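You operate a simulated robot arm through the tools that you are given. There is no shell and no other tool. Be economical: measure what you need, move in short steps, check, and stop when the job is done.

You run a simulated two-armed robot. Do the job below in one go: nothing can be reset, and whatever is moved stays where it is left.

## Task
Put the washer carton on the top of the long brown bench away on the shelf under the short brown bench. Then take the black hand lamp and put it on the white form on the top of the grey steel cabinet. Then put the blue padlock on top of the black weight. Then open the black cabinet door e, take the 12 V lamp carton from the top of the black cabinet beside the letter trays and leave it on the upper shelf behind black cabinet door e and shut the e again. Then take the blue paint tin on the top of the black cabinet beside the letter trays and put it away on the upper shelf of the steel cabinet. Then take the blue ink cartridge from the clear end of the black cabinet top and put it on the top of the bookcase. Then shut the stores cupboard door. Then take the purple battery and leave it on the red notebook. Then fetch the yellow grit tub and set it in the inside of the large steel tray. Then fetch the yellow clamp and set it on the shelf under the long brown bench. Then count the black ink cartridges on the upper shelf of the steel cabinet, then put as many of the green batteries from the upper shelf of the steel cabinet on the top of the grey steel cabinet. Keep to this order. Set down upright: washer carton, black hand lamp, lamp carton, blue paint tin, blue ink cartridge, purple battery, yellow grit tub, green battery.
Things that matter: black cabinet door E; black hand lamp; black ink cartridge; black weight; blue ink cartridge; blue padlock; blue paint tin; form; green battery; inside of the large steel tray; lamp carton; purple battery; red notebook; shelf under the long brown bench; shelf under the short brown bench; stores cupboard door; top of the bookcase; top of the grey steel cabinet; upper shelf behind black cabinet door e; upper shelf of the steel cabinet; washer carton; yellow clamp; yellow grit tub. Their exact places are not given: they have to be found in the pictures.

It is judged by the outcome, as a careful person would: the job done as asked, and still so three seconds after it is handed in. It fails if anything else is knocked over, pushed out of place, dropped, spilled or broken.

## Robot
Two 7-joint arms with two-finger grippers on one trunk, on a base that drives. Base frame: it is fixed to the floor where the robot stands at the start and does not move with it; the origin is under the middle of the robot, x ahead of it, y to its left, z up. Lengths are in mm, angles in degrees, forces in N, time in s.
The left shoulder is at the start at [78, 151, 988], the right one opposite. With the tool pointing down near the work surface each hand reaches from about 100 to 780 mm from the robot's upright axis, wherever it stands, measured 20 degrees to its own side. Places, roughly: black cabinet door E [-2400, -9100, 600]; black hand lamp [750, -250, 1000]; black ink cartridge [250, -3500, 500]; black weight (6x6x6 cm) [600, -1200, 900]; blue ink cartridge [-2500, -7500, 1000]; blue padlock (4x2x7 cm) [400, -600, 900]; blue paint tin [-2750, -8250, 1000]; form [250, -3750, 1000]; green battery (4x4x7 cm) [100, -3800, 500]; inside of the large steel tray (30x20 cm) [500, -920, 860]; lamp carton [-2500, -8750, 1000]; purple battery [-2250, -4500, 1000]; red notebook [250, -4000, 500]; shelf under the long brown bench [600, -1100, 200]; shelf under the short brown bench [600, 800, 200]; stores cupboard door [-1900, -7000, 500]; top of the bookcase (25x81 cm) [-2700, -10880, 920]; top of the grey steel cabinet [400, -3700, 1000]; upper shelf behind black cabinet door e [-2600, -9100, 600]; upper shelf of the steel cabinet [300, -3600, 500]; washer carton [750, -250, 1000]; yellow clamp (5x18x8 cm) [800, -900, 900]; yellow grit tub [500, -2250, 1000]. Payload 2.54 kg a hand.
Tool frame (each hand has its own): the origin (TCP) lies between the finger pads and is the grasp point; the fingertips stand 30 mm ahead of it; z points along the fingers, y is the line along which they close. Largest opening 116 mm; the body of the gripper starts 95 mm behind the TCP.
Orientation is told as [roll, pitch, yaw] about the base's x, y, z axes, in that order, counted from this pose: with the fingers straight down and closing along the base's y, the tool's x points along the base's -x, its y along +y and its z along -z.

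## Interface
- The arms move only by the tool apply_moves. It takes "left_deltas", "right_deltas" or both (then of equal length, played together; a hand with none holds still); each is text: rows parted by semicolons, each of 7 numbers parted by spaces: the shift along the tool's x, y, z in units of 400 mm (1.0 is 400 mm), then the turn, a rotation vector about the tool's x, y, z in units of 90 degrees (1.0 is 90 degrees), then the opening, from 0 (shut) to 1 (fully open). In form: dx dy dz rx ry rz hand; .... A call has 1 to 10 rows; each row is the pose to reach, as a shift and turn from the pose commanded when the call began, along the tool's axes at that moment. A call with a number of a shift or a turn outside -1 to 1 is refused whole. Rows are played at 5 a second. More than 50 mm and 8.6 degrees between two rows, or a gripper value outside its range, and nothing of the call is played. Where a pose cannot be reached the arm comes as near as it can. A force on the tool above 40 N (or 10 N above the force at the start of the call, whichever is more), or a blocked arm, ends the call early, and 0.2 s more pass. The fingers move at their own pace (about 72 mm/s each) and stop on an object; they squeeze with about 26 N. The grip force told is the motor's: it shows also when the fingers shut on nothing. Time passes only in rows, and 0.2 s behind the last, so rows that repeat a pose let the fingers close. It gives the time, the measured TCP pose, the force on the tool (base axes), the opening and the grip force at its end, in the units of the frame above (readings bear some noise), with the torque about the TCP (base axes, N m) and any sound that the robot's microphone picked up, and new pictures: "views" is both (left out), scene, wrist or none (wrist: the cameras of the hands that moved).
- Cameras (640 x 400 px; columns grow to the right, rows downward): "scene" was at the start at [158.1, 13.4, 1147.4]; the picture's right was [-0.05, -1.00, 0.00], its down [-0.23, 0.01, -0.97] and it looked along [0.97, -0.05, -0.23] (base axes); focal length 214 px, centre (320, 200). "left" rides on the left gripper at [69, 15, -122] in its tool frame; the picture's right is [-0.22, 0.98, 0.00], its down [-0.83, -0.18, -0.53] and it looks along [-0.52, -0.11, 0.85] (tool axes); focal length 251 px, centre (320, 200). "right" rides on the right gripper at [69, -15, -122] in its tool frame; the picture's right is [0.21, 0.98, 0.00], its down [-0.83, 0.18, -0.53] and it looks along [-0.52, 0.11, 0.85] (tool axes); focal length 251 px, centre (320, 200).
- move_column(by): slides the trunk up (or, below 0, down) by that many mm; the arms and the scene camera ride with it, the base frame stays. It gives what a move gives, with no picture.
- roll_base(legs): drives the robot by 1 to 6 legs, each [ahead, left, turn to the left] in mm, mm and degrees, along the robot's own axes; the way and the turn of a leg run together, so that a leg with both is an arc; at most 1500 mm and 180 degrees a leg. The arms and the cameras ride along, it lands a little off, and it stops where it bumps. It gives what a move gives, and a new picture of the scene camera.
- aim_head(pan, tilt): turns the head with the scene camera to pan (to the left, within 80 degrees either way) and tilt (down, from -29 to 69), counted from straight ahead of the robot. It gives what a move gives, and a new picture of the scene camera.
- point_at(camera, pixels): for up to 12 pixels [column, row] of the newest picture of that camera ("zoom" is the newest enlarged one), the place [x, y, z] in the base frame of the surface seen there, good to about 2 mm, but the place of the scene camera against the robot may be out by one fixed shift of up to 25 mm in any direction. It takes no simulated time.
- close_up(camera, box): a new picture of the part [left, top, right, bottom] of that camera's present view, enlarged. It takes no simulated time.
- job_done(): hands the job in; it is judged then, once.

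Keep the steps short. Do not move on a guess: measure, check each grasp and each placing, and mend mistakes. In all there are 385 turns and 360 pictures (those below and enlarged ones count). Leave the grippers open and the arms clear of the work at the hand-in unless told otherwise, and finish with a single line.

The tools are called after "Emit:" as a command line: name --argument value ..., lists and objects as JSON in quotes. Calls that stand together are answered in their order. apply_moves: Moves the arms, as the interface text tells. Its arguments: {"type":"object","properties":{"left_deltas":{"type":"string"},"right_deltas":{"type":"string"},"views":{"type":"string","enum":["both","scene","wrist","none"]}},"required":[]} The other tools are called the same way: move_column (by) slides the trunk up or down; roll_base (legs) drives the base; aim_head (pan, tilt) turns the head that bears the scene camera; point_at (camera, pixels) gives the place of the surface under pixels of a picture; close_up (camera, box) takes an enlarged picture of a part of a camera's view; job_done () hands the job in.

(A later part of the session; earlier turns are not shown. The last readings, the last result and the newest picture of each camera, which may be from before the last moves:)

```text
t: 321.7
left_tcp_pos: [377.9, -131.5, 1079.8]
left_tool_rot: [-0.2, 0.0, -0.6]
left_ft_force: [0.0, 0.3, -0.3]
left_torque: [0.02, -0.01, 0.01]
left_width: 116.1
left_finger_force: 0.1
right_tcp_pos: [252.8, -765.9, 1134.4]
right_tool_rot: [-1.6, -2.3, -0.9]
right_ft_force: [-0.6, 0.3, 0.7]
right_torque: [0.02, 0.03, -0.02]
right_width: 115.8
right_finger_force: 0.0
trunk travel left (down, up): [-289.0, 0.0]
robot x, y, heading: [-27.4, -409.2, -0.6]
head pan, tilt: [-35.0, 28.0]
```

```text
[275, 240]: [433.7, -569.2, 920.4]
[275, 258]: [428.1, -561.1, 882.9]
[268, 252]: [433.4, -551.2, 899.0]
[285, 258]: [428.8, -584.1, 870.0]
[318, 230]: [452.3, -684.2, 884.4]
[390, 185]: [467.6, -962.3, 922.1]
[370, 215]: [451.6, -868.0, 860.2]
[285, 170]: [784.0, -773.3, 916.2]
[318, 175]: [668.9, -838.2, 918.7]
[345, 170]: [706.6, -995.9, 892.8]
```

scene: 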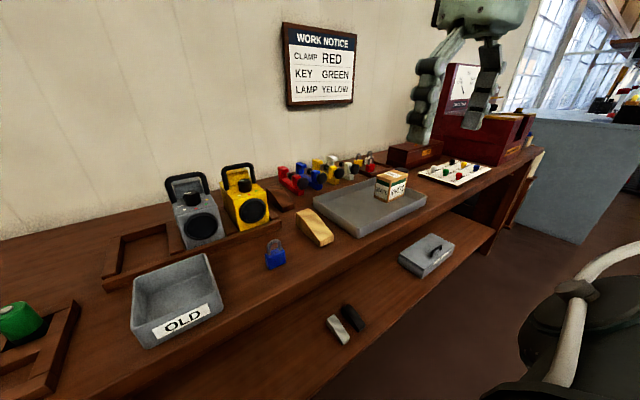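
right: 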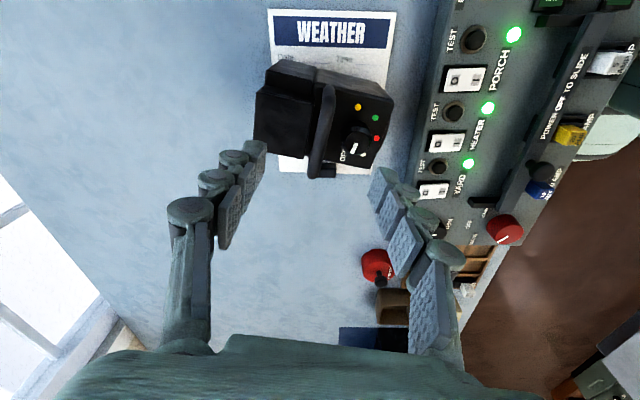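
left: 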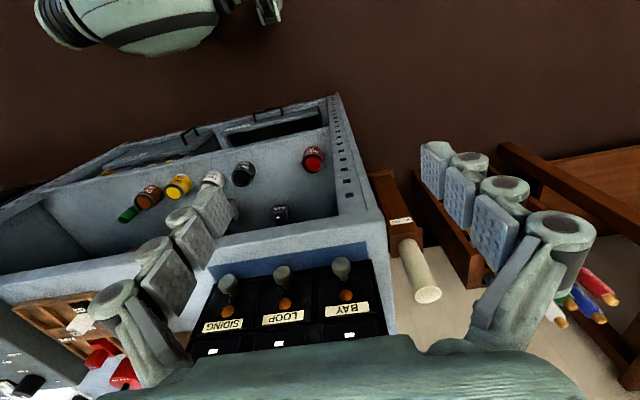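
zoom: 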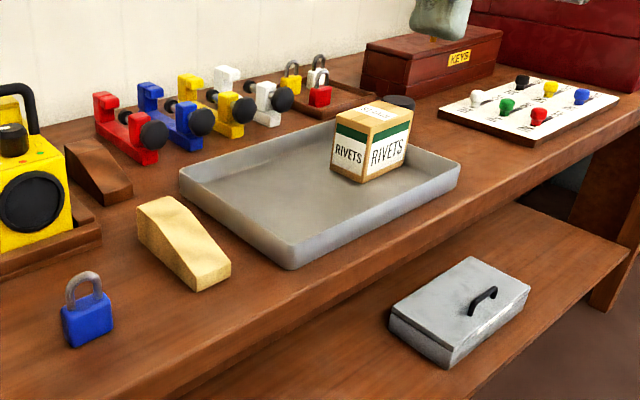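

Emit:
apply_moves --right_deltas "-0.056 0.071 0.02 -0.005 0.006 0 1; -0.112 0.142 0.05 -0.018 0.0256 0 1; -0.168 0.213 0.1 -0.018 0.0256 0 1; -0.224 0.284 0.15 -0.018 0.0256 0 1; -0.28 0.355 0.2 -0.018 0.0256 0 1; -0.336 0.426 0.25 -0.018 0.0256 0 1; -0.39 0.4975 0.285 -0.018 0.0256 0 1" --views "wrist"

```text
t: 323.3
left_tcp_pos: [379.4, -131.3, 1079.3]
left_tool_rot: [-0.2, -0.1, -0.7]
left_ft_force: [-0.2, -0.1, 0.0]
left_torque: [0.01, 0.03, -0.02]
left_width: 116.0
left_finger_force: 0.0
right_tcp_pos: [418.6, -572.5, 1023.2]
right_tool_rot: [0.1, 0.0, -1.1]
right_ft_force: [0.8, 0.2, 0.1]
right_torque: [0.01, 0.0, 0.0]
right_width: 116.1
right_finger_force: 0.1
trunk travel left (down, up): [-289.0, 0.0]
robot x, y, heading: [-27.1, -407.6, -0.9]
head pan, tilt: [-35.0, 28.0]
```

right: 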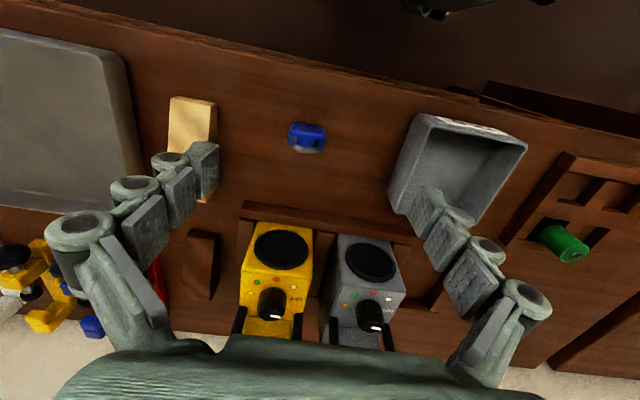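

Emit:
close_up --camera "right" --box '[250, 100, 360, 180]'

Emit:
point_at --camera "right" --pixels '[[291, 128], [322, 128], [306, 128], [307, 150], [295, 143], [318, 145]]'

```text
5.00 times, centred on (305, 140) of right
```

zoom: 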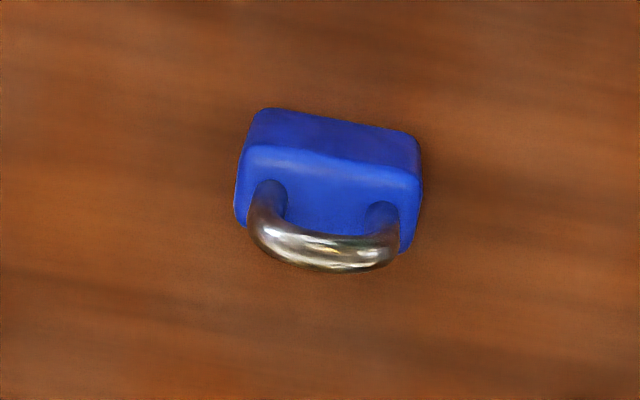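

```text
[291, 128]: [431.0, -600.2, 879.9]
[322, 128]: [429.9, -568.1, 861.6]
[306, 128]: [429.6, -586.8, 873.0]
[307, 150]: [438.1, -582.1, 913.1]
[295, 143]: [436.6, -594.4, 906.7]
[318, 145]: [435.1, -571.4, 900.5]
```

Emit:
apply_moves --right_deltas "-0.025 -0.013 0.05 0 0 0.012 0.6; -0.05 -0.027 0.1 0 0 0.012 0.6; -0.05 -0.027 0.2 0 0 0.012 0.6; -0.05 -0.027 0.3 0 0 0.012 0.6; -0.05 -0.027 0.34 0 0 0.012 0.6; -0.05 -0.027 0.34 0 0 0.012 0; -0.05 -0.027 0.34 0 0 0.012 0; -0.05 -0.027 0.34 0 0 0.012 0" --views "wrist"

```text
t: 325.1
left_tcp_pos: [379.0, -132.3, 1078.9]
left_tool_rot: [-0.3, -0.1, -0.7]
left_ft_force: [-0.7, -0.5, 0.4]
left_torque: [0.01, 0.0, 0.03]
left_width: 116.0
left_finger_force: 0.2
right_tcp_pos: [436.4, -585.9, 885.0]
right_tool_rot: [-0.1, 0.0, -2.1]
right_ft_force: [-0.9, 1.2, -0.2]
right_torque: [-0.01, 0.01, -0.02]
right_width: 39.5
right_finger_force: 25.9
trunk travel left (down, up): [-289.0, 0.0]
robot x, y, heading: [-26.3, -411.8, -0.6]
head pan, tilt: [-35.0, 28.0]
```

right: 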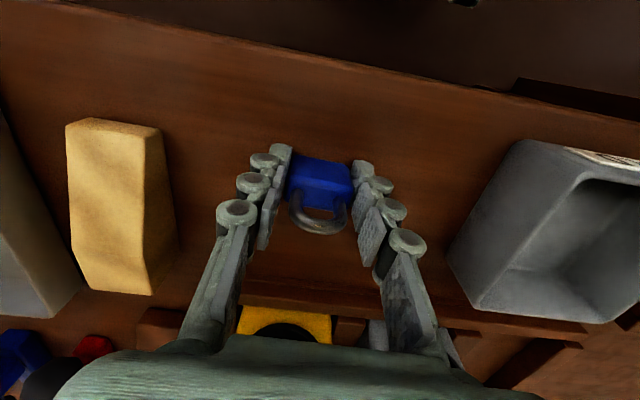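

Padlock gripped. Lift and move right along the bench to find the black weight.

Emit:
apply_moves --right_deltas "0 0 -0.1 0 0 0 0; 0 0 -0.2 0 0 0 0; 0 0 -0.3 0 0 0 0; 0 0 -0.4 0 0 0 0; 0.05 0 -0.5 0 0 0 0" --views "none"

Emit:
roll_base --legs '[[0, -550, 0]]'

Emit:
aim_head --pan -10 --tilt 28

```text
t: 326.3
left_tcp_pos: [378.2, -131.5, 1079.8]
left_tool_rot: [-0.2, -0.2, -0.7]
left_ft_force: [-0.7, -0.2, 0.5]
left_torque: [0.0, -0.02, 0.03]
left_width: 116.1
left_finger_force: 0.0
right_tcp_pos: [414.5, -583.5, 1086.3]
right_tool_rot: [0.0, 0.1, -2.0]
right_ft_force: [-0.6, 0.4, -0.9]
right_torque: [0.0, -0.01, -0.01]
right_width: 39.1
right_finger_force: 25.4
trunk travel left (down, up): [-289.0, 0.0]
robot x, y, heading: [-26.4, -409.3, -0.5]
head pan, tilt: [-35.0, 28.0]
```

```text
t: 332.2
left_tcp_pos: [371.8, -700.7, 1077.7]
left_tool_rot: [-0.2, -0.1, -0.9]
left_ft_force: [0.1, -0.3, 0.0]
left_torque: [0.01, 0.01, 0.0]
left_width: 116.1
left_finger_force: 0.1
right_tcp_pos: [404.9, -1151.2, 1085.8]
right_tool_rot: [0.1, 0.0, -2.5]
right_ft_force: [0.4, -0.5, -1.0]
right_torque: [0.03, 0.02, 0.03]
right_width: 39.1
right_finger_force: 25.8
trunk travel left (down, up): [-289.0, 0.0]
robot x, y, heading: [-35.5, -975.6, -1.3]
head pan, tilt: [-35.0, 28.0]
```

scene: 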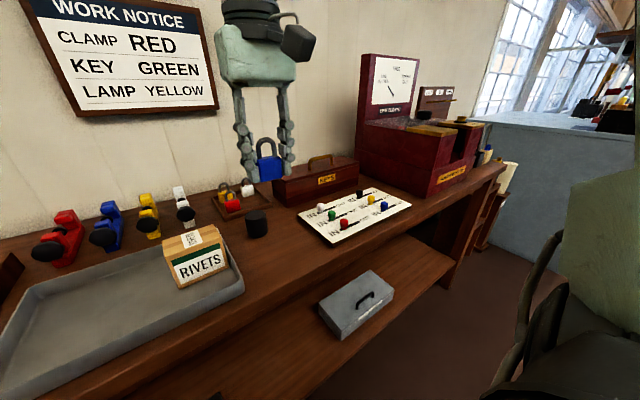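

```text
t: 333.1
left_tcp_pos: [371.0, -699.6, 1079.1]
left_tool_rot: [-0.2, -0.1, -1.0]
left_ft_force: [-0.8, -0.1, 0.0]
left_torque: [0.02, -0.01, 0.0]
left_width: 116.0
left_finger_force: 0.2
right_tcp_pos: [404.7, -1150.7, 1085.8]
right_tool_rot: [0.1, 0.0, -2.4]
right_ft_force: [-0.4, -0.2, -1.5]
right_torque: [0.0, 0.02, -0.01]
right_width: 39.0
right_finger_force: 26.1
trunk travel left (down, up): [-289.0, 0.0]
robot x, y, heading: [-40.0, -976.6, -1.2]
head pan, tilt: [-10.0, 28.0]
```

scene: 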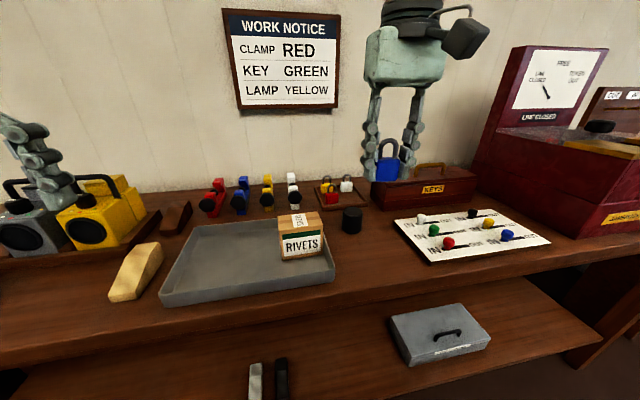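

Emit:
point_at --camera "scene" --pixels '[[352, 209], [345, 211], [359, 211], [352, 225], [352, 233], [380, 215], [330, 188], [302, 215]]'

Emit:
point_at --camera "right" --pixels '[[320, 200]]'

Emit:
close_up --camera "right" --box '[160, 0, 480, 200]'

```text
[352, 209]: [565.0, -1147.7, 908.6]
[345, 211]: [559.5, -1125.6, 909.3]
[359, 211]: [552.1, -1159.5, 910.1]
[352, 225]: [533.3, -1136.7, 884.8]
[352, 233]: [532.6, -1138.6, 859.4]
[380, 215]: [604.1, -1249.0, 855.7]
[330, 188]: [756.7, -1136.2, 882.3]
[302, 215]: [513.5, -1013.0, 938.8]
```

```text
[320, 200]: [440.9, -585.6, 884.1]
```

```text
2.00 times, centred on (320, 100) of right
```

zoom: 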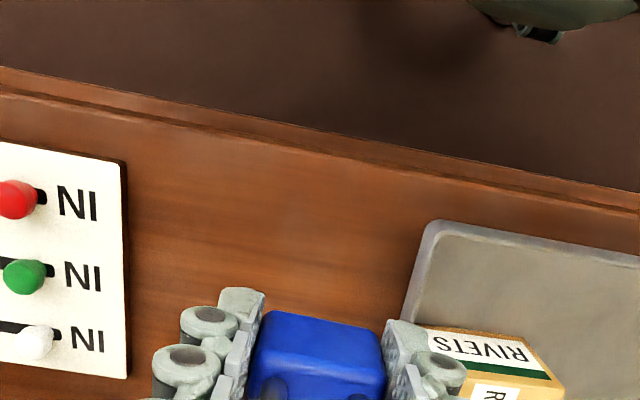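

Emit:
apply_moves --right_deltas "-0.1 0 0 0 0 0 0; -0.2 0 0 0 0 0 0; -0.24 0 -0.02 0 0 0 0" --views "wrist"

```text
t: 333.9
left_tcp_pos: [371.7, -699.7, 1079.3]
left_tool_rot: [-0.2, -0.2, -0.9]
left_ft_force: [1.1, 0.6, -0.3]
left_torque: [0.01, -0.01, 0.02]
left_width: 115.8
left_finger_force: 0.1
right_tcp_pos: [501.0, -1154.8, 1094.1]
right_tool_rot: [0.0, 0.1, -2.4]
right_ft_force: [-0.7, 0.5, -2.3]
right_torque: [0.01, 0.02, -0.01]
right_width: 39.3
right_finger_force: 26.1
trunk travel left (down, up): [-289.0, 0.0]
robot x, y, heading: [-34.2, -974.7, -1.1]
head pan, tilt: [-10.0, 28.0]
```

right: 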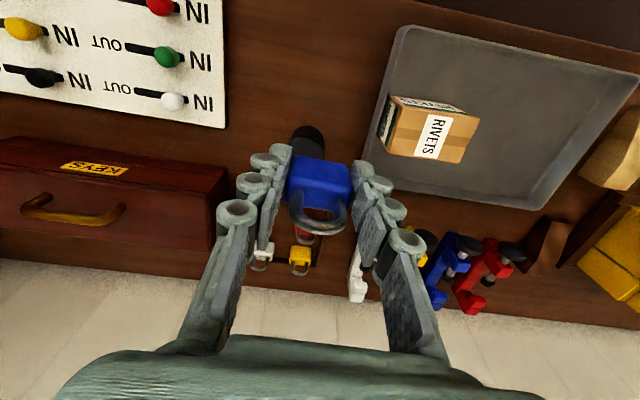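

Emit:
close_up --camera "right" --box '[260, 100, 380, 180]'

Emit:
point_at --camera "right" --pixels '[[308, 128], [293, 140], [324, 142], [308, 145], [292, 150], [325, 152], [308, 155]]'

```text
5.00 times, centred on (320, 140) of right
```

zoom: 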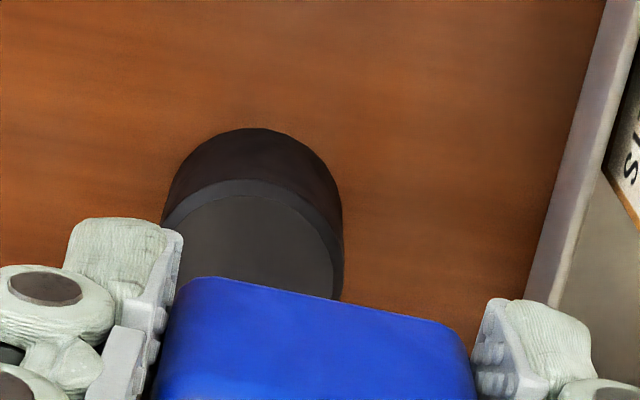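

```text
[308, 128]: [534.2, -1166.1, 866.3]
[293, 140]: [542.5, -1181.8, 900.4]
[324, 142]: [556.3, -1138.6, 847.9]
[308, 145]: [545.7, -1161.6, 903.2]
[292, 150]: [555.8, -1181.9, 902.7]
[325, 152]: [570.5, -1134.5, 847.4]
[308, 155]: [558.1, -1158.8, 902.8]
```

Emit:
apply_moves --right_deltas "-0.08 -0.003 0.05 0 0 0 0; -0.157 -0.004 0.12 0 0 0 0; -0.157 -0.004 0.22 0 0 0 0; -0.157 -0.004 0.32 0 0 0 0; -0.157 -0.004 0.37 0 0 0 0" --views "wrist"

```text
t: 335.1
left_tcp_pos: [371.6, -699.8, 1078.5]
left_tool_rot: [-0.3, -0.1, -1.0]
left_ft_force: [0.7, 0.3, 0.0]
left_torque: [0.02, 0.01, 0.0]
left_width: 116.1
left_finger_force: 0.1
right_tcp_pos: [563.5, -1160.5, 945.1]
right_tool_rot: [0.1, 0.1, -2.4]
right_ft_force: [-0.4, -0.2, -1.7]
right_torque: [0.02, 0.0, 0.01]
right_width: 39.3
right_finger_force: 26.0
trunk travel left (down, up): [-289.0, 0.0]
robot x, y, heading: [-36.4, -973.3, -1.1]
head pan, tilt: [-10.0, 28.0]
```

right: 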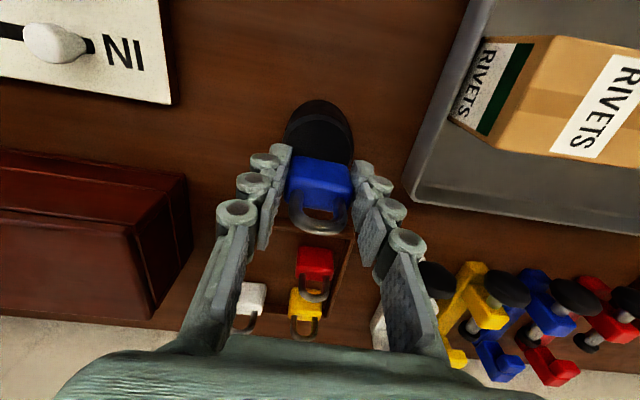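

Emit:
close_up --camera "right" --box '[260, 90, 380, 240]'

Emit:
point_at --camera "right" --pixels '[[318, 122], [318, 112], [288, 140], [350, 145], [318, 150], [318, 170], [318, 225]]'

```text
2.67 times, centred on (320, 165) of right
```

zoom: 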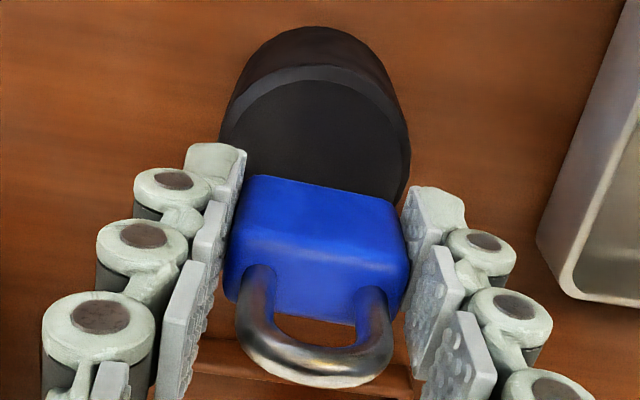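

```text
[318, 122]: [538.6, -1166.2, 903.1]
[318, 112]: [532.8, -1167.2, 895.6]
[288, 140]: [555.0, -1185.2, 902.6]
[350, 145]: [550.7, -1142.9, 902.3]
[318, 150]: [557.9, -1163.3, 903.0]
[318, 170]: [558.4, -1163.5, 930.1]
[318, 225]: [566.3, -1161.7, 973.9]
```

Emit:
apply_moves --right_deltas "0.01 -0.003 0 0 0 0 0; 0.01 -0.003 0.012 0 0 0 0; 0.01 -0.003 0.018 0 0 0 0; 0.01 -0.003 0.022 0 0 0 0; 0.01 -0.003 0.025 0 0 0 0" --views "none"

```text
t: 336.3
left_tcp_pos: [369.7, -701.7, 1080.3]
left_tool_rot: [-0.2, -0.3, -1.0]
left_ft_force: [-0.2, -0.5, 0.0]
left_torque: [-0.01, -0.02, -0.04]
left_width: 115.8
left_finger_force: 0.0
right_tcp_pos: [559.3, -1161.2, 938.9]
right_tool_rot: [0.1, -0.4, -2.3]
right_ft_force: [1.0, -6.6, 17.2]
right_torque: [-0.19, 0.01, 0.0]
right_width: 39.3
right_finger_force: 26.3
trunk travel left (down, up): [-289.0, 0.0]
robot x, y, heading: [-35.4, -969.6, -1.2]
head pan, tilt: [-10.0, 28.0]
```

Contact (17 N). Ease 1 mm and open a little, then rise.

Emit:
apply_moves --right_deltas "0 0 -0.002 0 0 0 0.4; 0 0 -0.002 0 0 0 0.55; 0 0 -0.002 0 0 0 0.55; 0 0 -0.1 0 0 0 0.55; 0 0 -0.2 0 0 0 0.55; 0 0 -0.3 0 0 0 0.6; 0.05 0 -0.38 0 0 0 0.6" --views "wrist"

```text
t: 337.9
left_tcp_pos: [370.2, -698.6, 1079.6]
left_tool_rot: [-0.2, -0.2, -1.0]
left_ft_force: [0.1, 0.5, -0.2]
left_torque: [-0.01, -0.03, 0.01]
left_width: 116.0
left_finger_force: 0.1
right_tcp_pos: [537.2, -1160.5, 1091.3]
right_tool_rot: [0.1, 0.0, -2.6]
right_ft_force: [0.5, 0.7, 0.3]
right_torque: [0.03, -0.02, 0.0]
right_width: 69.4
right_finger_force: 0.0
right hand out of reach, approached as far as the arm can: row 6, 7
trunk travel left (down, up): [-289.0, 0.0]
robot x, y, heading: [-37.8, -971.1, -1.0]
head pan, tilt: [-10.0, 28.0]
```

right: 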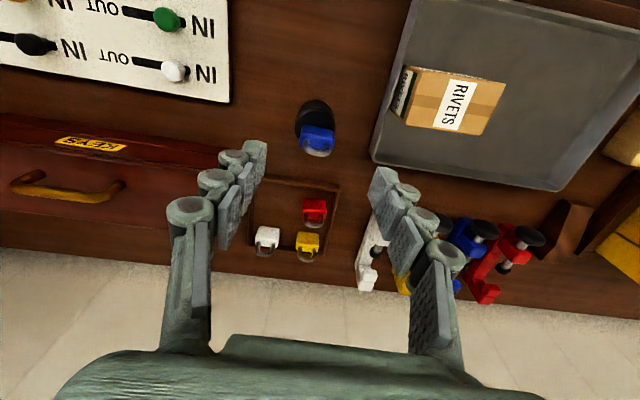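

Padlock stands on the weight. Next the far black cabinet. Back off, turn right, and drive along the aisle.

Emit:
roll_base --legs '[[-800, 0, 0], [0, 0, -89], [1500, 0, 0], [1500, 0, 0], [1500, 0, 0], [1000, 0, 0]]'

Emit:
aim_head --pan 0 --tilt 15

```text
t: 363.8
left_tcp_pos: [-508.7, -5032.1, 1080.2]
left_tool_rot: [0.3, 0.7, -90.0]
left_ft_force: [2.5, 4.9, 0.7]
left_torque: [-0.67, 0.18, 0.17]
left_width: 116.2
left_finger_force: 0.0
right_tcp_pos: [-965.9, -5221.2, 1089.1]
right_tool_rot: [0.0, 0.1, -91.1]
right_ft_force: [0.1, -0.6, -0.3]
right_torque: [-0.01, 0.02, 0.01]
right_width: 69.7
right_finger_force: 0.1
trunk travel left (down, up): [-289.0, 0.0]
robot x, y, heading: [-793.7, -4643.0, -89.2]
head pan, tilt: [-10.0, 28.0]
stopped in leg 5: the force on the tool passed its limit at 177 N (the readings are from after the stop); the commanded pose is now the measured one
```

scene: 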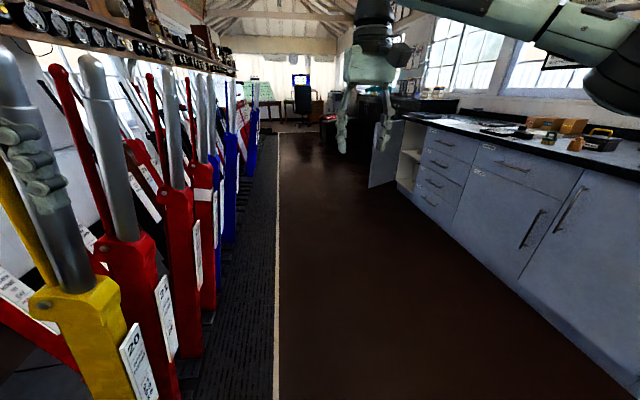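

```text
t: 364.5
left_tcp_pos: [-510.0, -5031.5, 1079.8]
left_tool_rot: [0.2, 0.8, -90.1]
left_ft_force: [2.3, 7.4, 3.1]
left_torque: [-0.89, 0.24, 0.21]
left_width: 116.0
left_finger_force: 0.0
right_tcp_pos: [-966.3, -5220.8, 1088.2]
right_tool_rot: [0.1, 0.0, -91.2]
right_ft_force: [0.4, -0.2, 0.1]
right_torque: [-0.01, 0.0, 0.01]
right_width: 69.6
right_finger_force: 0.0
trunk travel left (down, up): [-289.0, 0.0]
robot x, y, heading: [-795.1, -4642.5, -89.4]
head pan, tilt: [0.0, 15.0]
```

scene: 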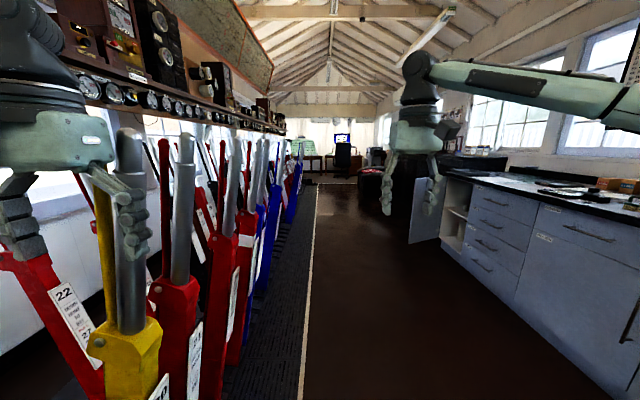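

The left hand ran against a signal lever. I back off carefully and inspect.

Emit:
roll_base --legs '[[-150, 0, 0], [0, -450, 0]]'

Emit:
aim_head --pan 50 --tilt 20

```text
t: 370.3
left_tcp_pos: [-961.4, -4885.5, 1079.4]
left_tool_rot: [0.3, 0.8, -90.2]
left_ft_force: [-0.7, -0.4, -0.5]
left_torque: [-0.02, 0.02, 0.02]
left_width: 116.2
left_finger_force: 0.1
right_tcp_pos: [-1419.8, -5073.2, 1088.3]
right_tool_rot: [0.0, 0.0, -91.2]
right_ft_force: [-0.4, 0.4, -0.3]
right_torque: [0.0, -0.03, -0.02]
right_width: 69.6
right_finger_force: 0.0
trunk travel left (down, up): [-289.0, 0.0]
robot x, y, heading: [-1245.6, -4494.8, -89.5]
head pan, tilt: [0.0, 15.0]
```

scene: 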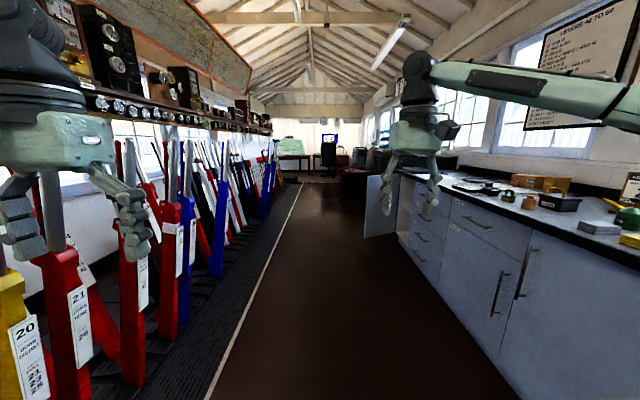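

```text
t: 371.5
left_tcp_pos: [-961.6, -4886.6, 1079.4]
left_tool_rot: [0.1, 0.8, -90.0]
left_ft_force: [0.3, 0.2, -0.8]
left_torque: [-0.03, -0.01, 0.01]
left_width: 115.8
left_finger_force: 0.0
right_tcp_pos: [-1418.6, -5072.9, 1088.1]
right_tool_rot: [0.1, -0.1, -91.3]
right_ft_force: [-0.3, 0.2, 0.9]
right_torque: [-0.02, -0.01, 0.01]
right_width: 69.6
right_finger_force: 0.0
trunk travel left (down, up): [-289.0, 0.0]
robot x, y, heading: [-1249.3, -4492.5, -89.5]
head pan, tilt: [50.0, 20.0]
```

scene: 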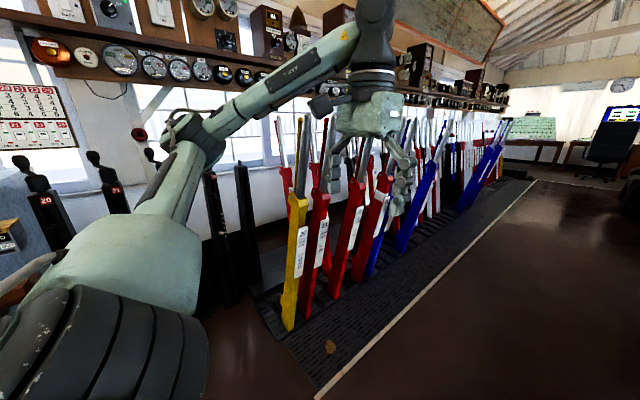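

Levers appear unmoved (fixed frame). I go on down the aisle centre, with a look ahead.

Emit:
roll_base --legs '[[1500, 0, 0], [1000, 0, 0]]'

Emit:
aim_head --pan -35 --tilt 20

```text
t: 383.8
left_tcp_pos: [-876.8, -7396.9, 1079.7]
left_tool_rot: [0.2, 0.9, -87.8]
left_ft_force: [0.1, -0.6, 0.0]
left_torque: [-0.01, 0.0, 0.0]
left_width: 116.0
left_finger_force: 0.1
right_tcp_pos: [-1328.4, -7600.8, 1086.7]
right_tool_rot: [0.2, 0.1, -89.0]
right_ft_force: [-0.4, -0.1, 0.3]
right_torque: [0.01, -0.01, -0.02]
right_width: 69.6
right_finger_force: 0.1
trunk travel left (down, up): [-289.0, 0.0]
robot x, y, heading: [-1175.2, -7013.8, -87.4]
head pan, tilt: [50.0, 20.0]
```

scene: 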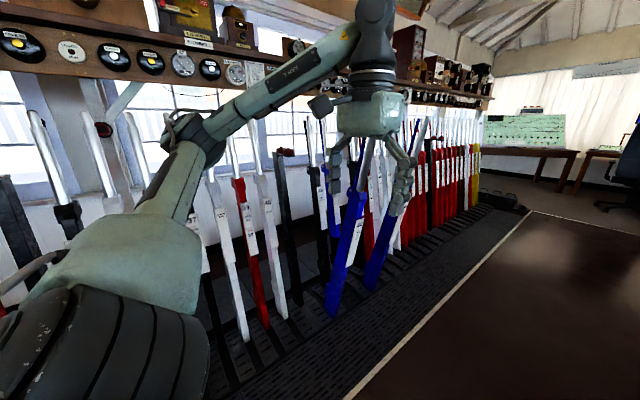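

```text
t: 385.4
left_tcp_pos: [-877.2, -7395.7, 1080.2]
left_tool_rot: [0.2, 0.8, -87.8]
left_ft_force: [0.1, 0.2, 0.4]
left_torque: [0.02, 0.04, 0.0]
left_width: 116.1
left_finger_force: 0.1
right_tcp_pos: [-1328.4, -7602.9, 1088.9]
right_tool_rot: [0.2, 0.0, -89.0]
right_ft_force: [0.0, -1.0, -0.4]
right_torque: [0.01, 0.0, 0.0]
right_width: 69.7
right_finger_force: 0.1
trunk travel left (down, up): [-289.0, 0.0]
robot x, y, heading: [-1177.4, -7016.1, -87.3]
head pan, tilt: [-35.0, 20.0]
```

scene: 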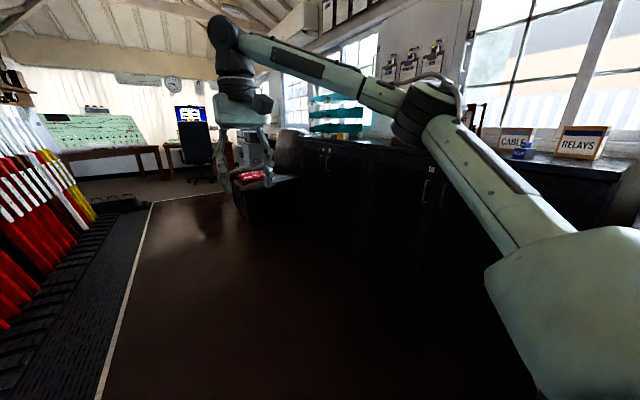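

Emit:
point_at --camera "scene" --pixels '[[255, 180], [250, 205], [330, 240], [300, 150], [345, 160], [440, 220], [560, 155], [520, 155]]'

Emit:
roll_base --legs '[[1300, 0, 0], [0, 0, -93]]'

Emit:
aim_head --pan 0 --tilt 20

```text
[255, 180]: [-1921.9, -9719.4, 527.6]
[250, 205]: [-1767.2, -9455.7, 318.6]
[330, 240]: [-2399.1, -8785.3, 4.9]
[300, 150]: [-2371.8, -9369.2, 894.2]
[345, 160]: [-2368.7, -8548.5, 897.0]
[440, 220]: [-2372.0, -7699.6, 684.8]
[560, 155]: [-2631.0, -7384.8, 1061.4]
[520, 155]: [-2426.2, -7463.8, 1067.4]
```

```text
t: 395.9
left_tcp_pos: [-1518.7, -8590.7, 1078.7]
left_tool_rot: [0.2, 0.8, 179.5]
left_ft_force: [-0.2, 0.2, -0.1]
left_torque: [-0.01, 0.01, 0.01]
left_width: 116.0
left_finger_force: 0.0
right_tcp_pos: [-1701.1, -8130.3, 1088.2]
right_tool_rot: [0.1, 0.1, 178.4]
right_ft_force: [0.4, -0.4, 0.3]
right_torque: [-0.04, -0.01, 0.04]
right_width: 69.6
right_finger_force: 0.0
trunk travel left (down, up): [-289.0, 0.0]
robot x, y, heading: [-1123.1, -8307.8, 179.9]
head pan, tilt: [-35.0, 20.0]
```

scene: 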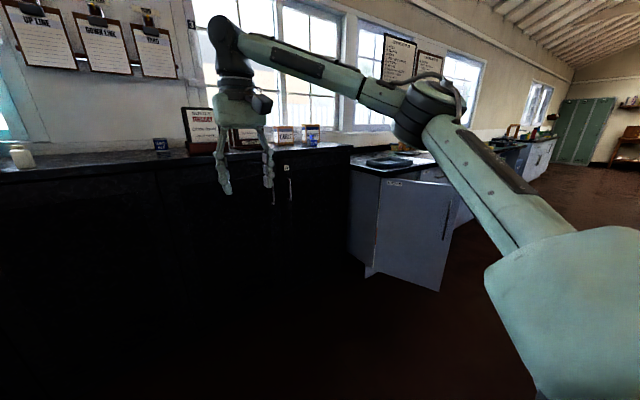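

```text
t: 397.0
left_tcp_pos: [-1518.5, -8590.7, 1079.4]
left_tool_rot: [0.2, 0.9, 179.4]
left_ft_force: [-0.1, -0.8, 0.1]
left_torque: [-0.01, 0.0, 0.02]
left_width: 116.1
left_finger_force: 0.1
right_tcp_pos: [-1702.2, -8131.8, 1088.7]
right_tool_rot: [0.1, 0.0, 178.3]
right_ft_force: [-0.1, -0.7, 0.5]
right_torque: [0.0, -0.01, -0.02]
right_width: 69.7
right_finger_force: 0.1
trunk travel left (down, up): [-289.0, 0.0]
robot x, y, heading: [-1124.3, -8305.9, 180.1]
head pan, tilt: [0.0, 20.0]
```

scene: 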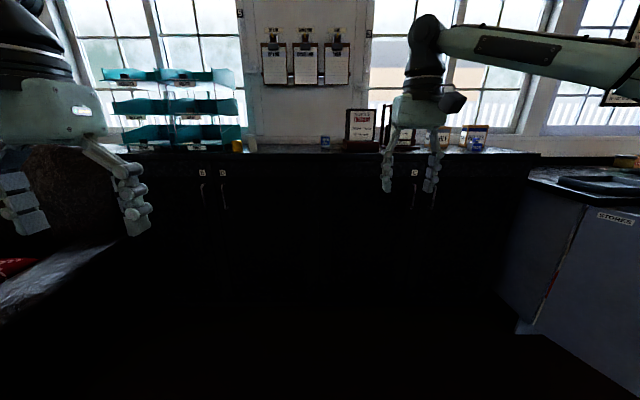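

Emit:
close_up --camera "scene" --box '[100, 50, 340, 220]'

Emit:
close_up --camera "scene" --box '[300, 90, 560, 260]'

Emit:
point_at --camera "scene" --pixels '[[202, 172], [222, 172], [203, 195], [224, 195], [414, 173], [238, 145], [325, 143], [250, 150], [50, 270], [10, 265], [180, 155]]'

```text
2.35 times, centred on (220, 135) of scene
```

zoom: 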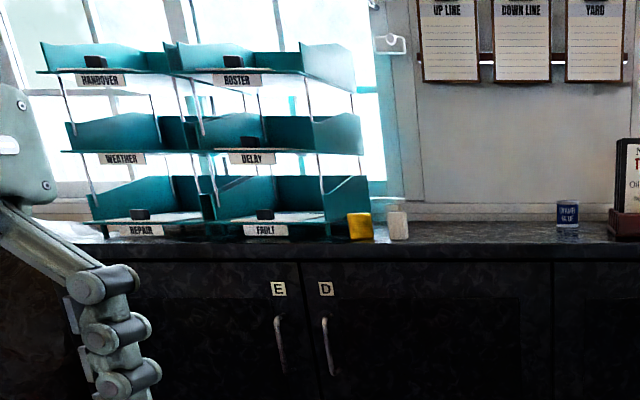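

```text
2.35 times, centred on (430, 175) of scene
```

zoom: 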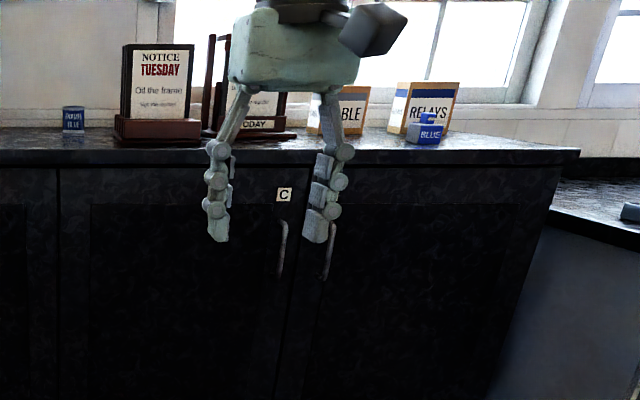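

```text
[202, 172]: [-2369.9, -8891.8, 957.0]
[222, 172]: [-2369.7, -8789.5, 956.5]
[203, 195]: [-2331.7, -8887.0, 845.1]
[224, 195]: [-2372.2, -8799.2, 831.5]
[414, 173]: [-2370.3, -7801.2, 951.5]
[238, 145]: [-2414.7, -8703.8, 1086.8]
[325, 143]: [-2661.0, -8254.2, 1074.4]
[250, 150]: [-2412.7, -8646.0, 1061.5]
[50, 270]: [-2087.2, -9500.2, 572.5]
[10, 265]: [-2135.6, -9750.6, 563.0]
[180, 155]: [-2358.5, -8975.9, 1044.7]
```

Doors: E label at y≈−8892, its handle at about (−2332,−8887,845). I move closer in front of it.

Emit:
roll_base --legs '[[0, 330, 0], [480, 0, 0]]'

Emit:
aim_head --pan 15 --tilt 25

Emit:
close_up --camera "scene" --box '[150, 100, 470, 300]'

```text
t: 403.2
left_tcp_pos: [-2006.7, -8914.5, 1078.9]
left_tool_rot: [0.2, 0.9, 178.5]
left_ft_force: [-0.3, 0.3, -0.1]
left_torque: [-0.01, -0.03, 0.0]
left_width: 116.0
left_finger_force: 0.2
right_tcp_pos: [-2180.9, -8451.8, 1088.7]
right_tool_rot: [0.1, 0.1, 177.3]
right_ft_force: [-0.3, -0.3, 0.7]
right_torque: [0.01, -0.02, -0.01]
right_width: 69.6
right_finger_force: 0.1
trunk travel left (down, up): [-289.0, 0.0]
robot x, y, heading: [-1603.0, -8640.1, 179.0]
head pan, tilt: [0.0, 20.0]
```

scene: 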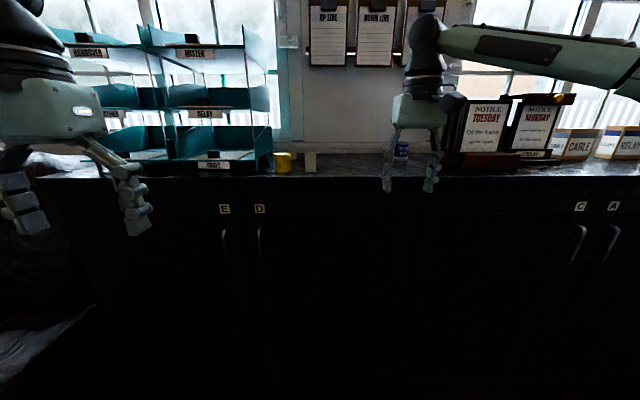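

```text
t: 404.0
left_tcp_pos: [-2005.7, -8913.4, 1079.3]
left_tool_rot: [0.2, 0.8, 178.3]
left_ft_force: [0.0, 0.4, 0.5]
left_torque: [0.01, 0.01, 0.03]
left_width: 116.1
left_finger_force: 0.1
right_tcp_pos: [-2181.7, -8451.0, 1087.6]
right_tool_rot: [0.1, 0.0, 177.3]
right_ft_force: [0.3, 0.4, 0.1]
right_torque: [0.0, 0.01, 0.0]
right_width: 69.8
right_finger_force: 0.0
trunk travel left (down, up): [-289.0, 0.0]
robot x, y, heading: [-1610.6, -8641.1, 178.9]
head pan, tilt: [15.0, 25.0]
```

scene: 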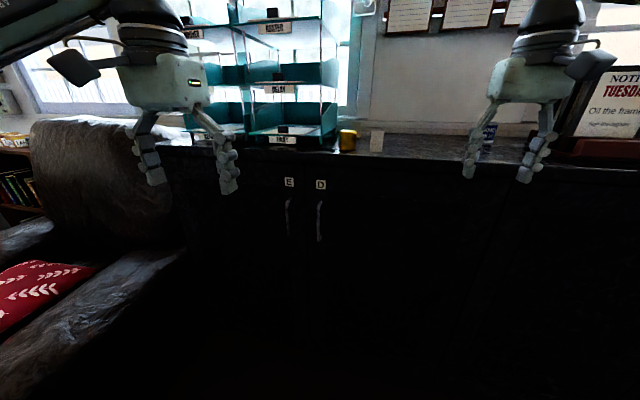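

```text
2.00 times, centred on (310, 200) of scene
```

zoom: 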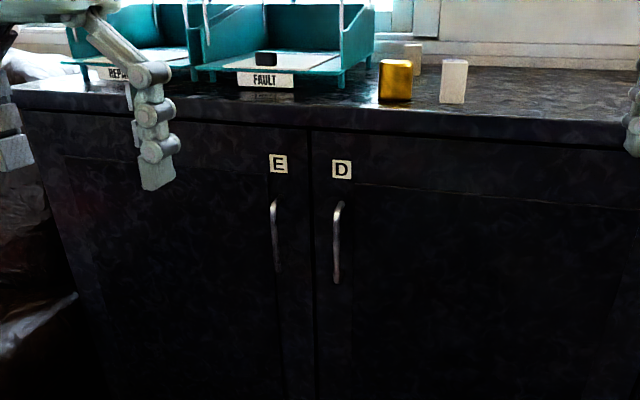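

Emit:
point_at --camera "zoom" --pixels '[[273, 207], [274, 235], [277, 268], [338, 240], [312, 200], [290, 240], [110, 150], [105, 180], [200, 230], [395, 80], [453, 80], [413, 50]]'

```text
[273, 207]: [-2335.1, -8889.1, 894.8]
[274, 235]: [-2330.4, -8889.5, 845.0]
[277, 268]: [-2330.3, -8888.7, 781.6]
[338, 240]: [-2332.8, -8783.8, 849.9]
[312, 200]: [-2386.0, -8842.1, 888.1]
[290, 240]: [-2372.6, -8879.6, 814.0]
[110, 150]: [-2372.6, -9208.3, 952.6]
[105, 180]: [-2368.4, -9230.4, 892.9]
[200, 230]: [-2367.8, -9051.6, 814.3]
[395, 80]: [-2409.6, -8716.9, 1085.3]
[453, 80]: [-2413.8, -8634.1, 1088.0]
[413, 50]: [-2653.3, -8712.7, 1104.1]
```

Handle bar is vertical at about x −2330, z 780–895. I bring the left hand round to horizontal, facing it.

Emit:
apply_moves --left_deltas "-0.02 -0.01 0.04 0 -0.083 0 1; -0.04 -0.02 0.08 0 -0.167 0 1; -0.06 -0.03 0.12 0 -0.25 0 1; -0.08 -0.04 0.16 0 -0.333 0 1; -0.1 -0.045 0.2 0 -0.417 0 1; -0.125 -0.05 0.25 0 -0.5 0 1" --views "none"

Emit:
apply_moves --left_deltas "0.01 -0.01 0.07 0 -0.083 0 1; 0.02 -0.02 0.14 0 -0.167 0 1; 0.03 -0.03 0.21 0 -0.25 0 0.5; 0.045 -0.04 0.28 0 -0.333 0 0.5; 0.055 -0.045 0.35 0 -0.417 0 0.5; 0.069 -0.05 0.4225 0 -0.5 0 0.5" --views "both"

```text
t: 405.4
left_tcp_pos: [-2076.8, -8897.6, 988.5]
left_tool_rot: [0.2, -44.3, 178.2]
left_ft_force: [-0.2, -0.2, 0.2]
left_torque: [-0.02, -0.05, -0.01]
left_width: 116.1
left_finger_force: 0.0
left hand out of reach, approached as far as the arm can: row 6
right_tcp_pos: [-2181.8, -8452.2, 1086.9]
right_tool_rot: [0.0, 0.1, 177.3]
right_ft_force: [0.4, 0.4, 0.1]
right_torque: [-0.01, 0.03, -0.03]
right_width: 69.7
right_finger_force: 0.1
trunk travel left (down, up): [-289.0, 0.0]
robot x, y, heading: [-1603.1, -8639.2, 179.0]
head pan, tilt: [15.0, 25.0]
```

```text
t: 406.8
left_tcp_pos: [-2149.8, -8888.2, 921.3]
left_tool_rot: [0.6, -65.8, 177.7]
left_ft_force: [-0.3, -0.1, 0.4]
left_torque: [-0.01, -0.02, 0.02]
left_width: 58.2
left_finger_force: 0.1
left hand out of reach, approached as far as the arm can: row 1, 2, 3, 4, 5, 6
right_tcp_pos: [-2180.8, -8451.8, 1088.5]
right_tool_rot: [0.0, 0.1, 177.3]
right_ft_force: [0.3, -0.8, -0.3]
right_torque: [0.03, 0.0, -0.01]
right_width: 69.5
right_finger_force: 0.0
trunk travel left (down, up): [-289.0, 0.0]
robot x, y, heading: [-1606.2, -8641.2, 179.0]
head pan, tilt: [15.0, 25.0]
```

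scene: 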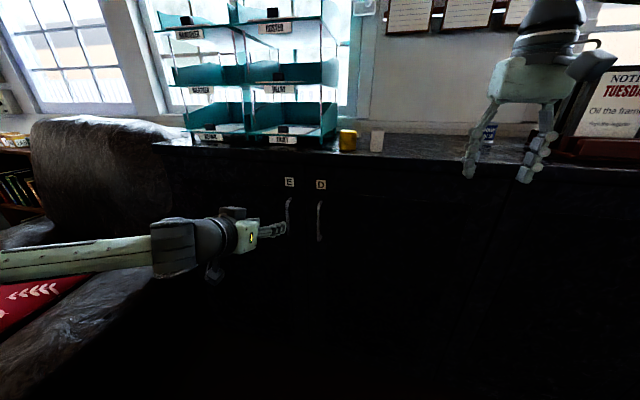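
left: 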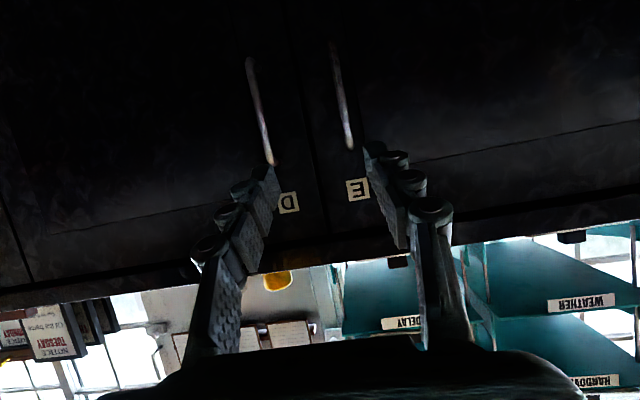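

Emit:
point_at --camera "left" --pixels '[[340, 100], [335, 60], [347, 140], [300, 110], [262, 120], [310, 150], [360, 110]]'

```text
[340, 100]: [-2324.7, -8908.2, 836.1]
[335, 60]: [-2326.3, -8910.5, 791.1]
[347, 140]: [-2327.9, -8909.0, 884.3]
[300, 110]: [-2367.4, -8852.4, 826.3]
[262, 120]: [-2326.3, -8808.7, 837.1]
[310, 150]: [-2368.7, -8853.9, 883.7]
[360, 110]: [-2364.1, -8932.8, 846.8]
```

Emit:
apply_moves --left_deltas "0 0.035 0.09 0 0 0 0.5; 0 0.07 0.18 0 0 0 0.5; 0 0.07 0.27 0 0 0 0.5; 0 0.07 0.36 0 0 0 0.5" --views "wrist"

```text
t: 407.8
left_tcp_pos: [-2281.1, -8911.4, 860.7]
left_tool_rot: [0.6, -65.9, 177.5]
left_ft_force: [0.8, 0.1, 0.1]
left_torque: [-0.02, -0.01, -0.05]
left_width: 58.1
left_finger_force: 0.1
right_tcp_pos: [-2180.7, -8451.2, 1087.5]
right_tool_rot: [0.2, 0.1, 177.3]
right_ft_force: [-0.3, -0.4, -0.1]
right_torque: [-0.02, 0.0, -0.02]
right_width: 69.7
right_finger_force: 0.2
trunk travel left (down, up): [-289.0, 0.0]
robot x, y, heading: [-1608.0, -8635.2, 178.6]
head pan, tilt: [15.0, 25.0]
```

left: 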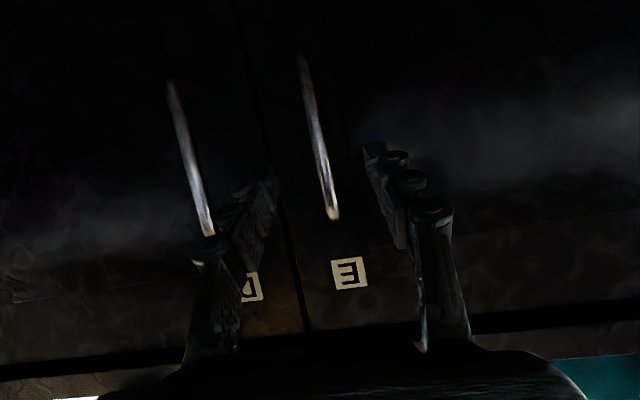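

Emit:
apply_moves --left_deltas "0 0 0.06 0 0 0 0.5; 0 0 0.107 0 0 0 0.5; 0 0 0.107 0 0 0 0; 0 0 0.107 0 0 0 0; 0 0 0.107 0 0 0 0" --views "none"

```text
t: 409.0
left_tcp_pos: [-2317.6, -8910.4, 843.9]
left_tool_rot: [0.6, -65.8, 177.8]
left_ft_force: [0.2, -5.0, 0.2]
left_torque: [0.16, 0.06, 0.11]
left_width: 11.1
left_finger_force: 37.8
right_tcp_pos: [-2182.6, -8451.6, 1087.0]
right_tool_rot: [0.1, 0.0, 177.3]
right_ft_force: [-0.1, 0.5, 0.3]
right_torque: [-0.01, 0.0, -0.02]
right_width: 69.7
right_finger_force: 0.0
trunk travel left (down, up): [-289.0, 0.0]
robot x, y, heading: [-1606.6, -8637.5, 178.9]
head pan, tilt: [15.0, 25.0]
```

Handle held. I pull the door along its arc, first about 15°.

Emit:
apply_moves --left_deltas "0.021 0.006 -0.047 0 0 0 0; 0.042 0.015 -0.094 0 0 0 0; 0.062 0.025 -0.14 0 0 0 0; 0.0824 0.0375 -0.185 0 0 0 0; 0.102 0.053 -0.23 0 0 0 0; 0.122 0.07 -0.274 0 0 0 0" --views "scene"

```text
t: 410.4
left_tcp_pos: [-2199.6, -8935.1, 844.8]
left_tool_rot: [0.1, -65.8, 177.6]
left_ft_force: [7.5, 21.9, -5.2]
left_torque: [0.15, -0.35, -0.33]
left_width: 10.8
left_finger_force: 38.2
right_tcp_pos: [-2180.7, -8448.9, 1088.1]
right_tool_rot: [0.1, 0.0, 177.2]
right_ft_force: [0.0, 0.5, 1.0]
right_torque: [-0.02, 0.0, 0.0]
right_width: 69.7
right_finger_force: 0.1
trunk travel left (down, up): [-289.0, 0.0]
robot x, y, heading: [-1604.1, -8640.3, 178.7]
head pan, tilt: [15.0, 25.0]
```

scene: 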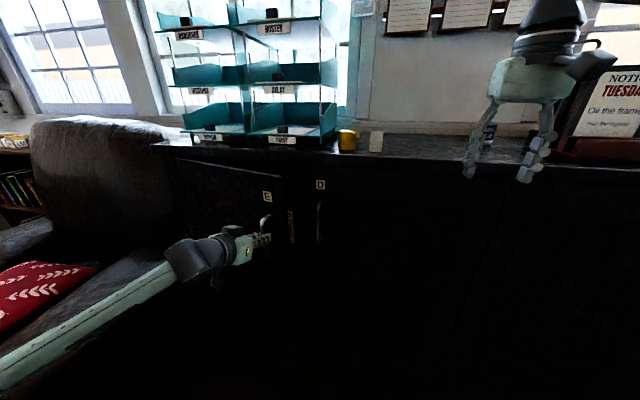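

Emit:
apply_moves --left_deltas "0.022 0.02 -0.05 0 0 0 0; 0.044 0.043 -0.1 0 0 0 0; 0.067 0.07 -0.152 0 0 0 0; 0.09 0.1 -0.203 0 0 0 0; 0.109 0.13 -0.245 0 0 0 0; 0.128 0.16 -0.287 0 0 0 0; 0.146 0.193 -0.328 0 0 0 0; 0.164 0.227 -0.368 0 0 0 0" --views "scene"

```text
t: 411.1
left_tcp_pos: [-2154.2, -8951.9, 844.5]
left_tool_rot: [-0.4, -65.6, 177.5]
left_ft_force: [2.4, 6.2, 3.0]
left_torque: [-0.11, 0.14, -0.07]
left_width: 11.2
left_finger_force: 37.6
right_tcp_pos: [-2181.2, -8450.2, 1089.0]
right_tool_rot: [0.1, 0.0, 177.2]
right_ft_force: [-0.2, 0.1, -0.3]
right_torque: [-0.01, -0.01, 0.02]
right_width: 69.7
right_finger_force: 0.1
trunk travel left (down, up): [-289.0, 0.0]
robot x, y, heading: [-1606.8, -8639.9, 178.7]
head pan, tilt: [15.0, 25.0]
stopped in row 3 (left hand): the force on the tool passed its limit at 42 N (the readings are from after the stop); the commanded pose is now the measured one
```

scene: 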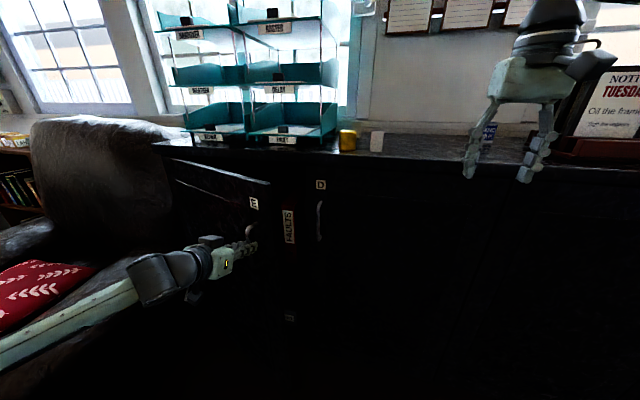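

Emit:
apply_moves --left_deltas "0.025 0.027 -0.056 0 0 0 0; 0.051 0.0575 -0.114 0 0 0 0; 0.071 0.086 -0.16 0 0 0 0; 0.09 0.115 -0.205 0 0 0 0; 0.108 0.147 -0.247 0 0 0 0; 0.126 0.18 -0.289 0 0 0 0; 0.143 0.215 -0.328 0 0 0 0; 0.16 0.252 -0.367 0 0 0 0; 0.175 0.291 -0.403 0 0 0 0; 0.19 0.3325 -0.439 0 0 0 0" --views "scene"

```text
t: 413.3
left_tcp_pos: [-2005.5, -9055.7, 843.6]
left_tool_rot: [-0.1, -65.5, 177.7]
left_ft_force: [-3.4, -2.9, -0.8]
left_torque: [-0.45, -0.85, 0.14]
left_width: 11.0
left_finger_force: 38.1
left hand out of reach, approached as far as the arm can: row 8, 9, 10
right_tcp_pos: [-2181.6, -8450.2, 1088.8]
right_tool_rot: [0.1, 0.1, 177.2]
right_ft_force: [0.5, -0.5, -0.7]
right_torque: [0.0, 0.02, -0.01]
right_width: 69.7
right_finger_force: 0.0
trunk travel left (down, up): [-289.0, 0.0]
robot x, y, heading: [-1604.1, -8638.9, 178.7]
head pan, tilt: [15.0, 25.0]
```

scene: 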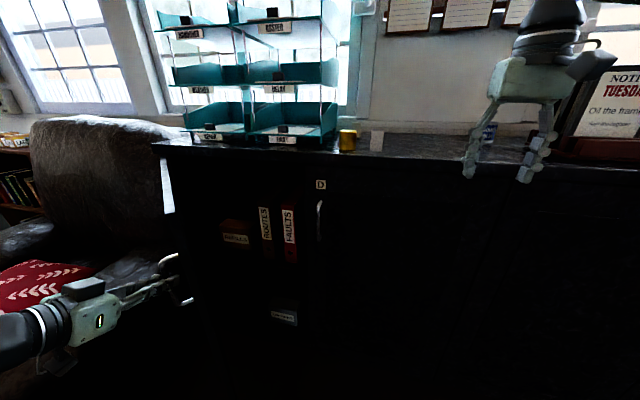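

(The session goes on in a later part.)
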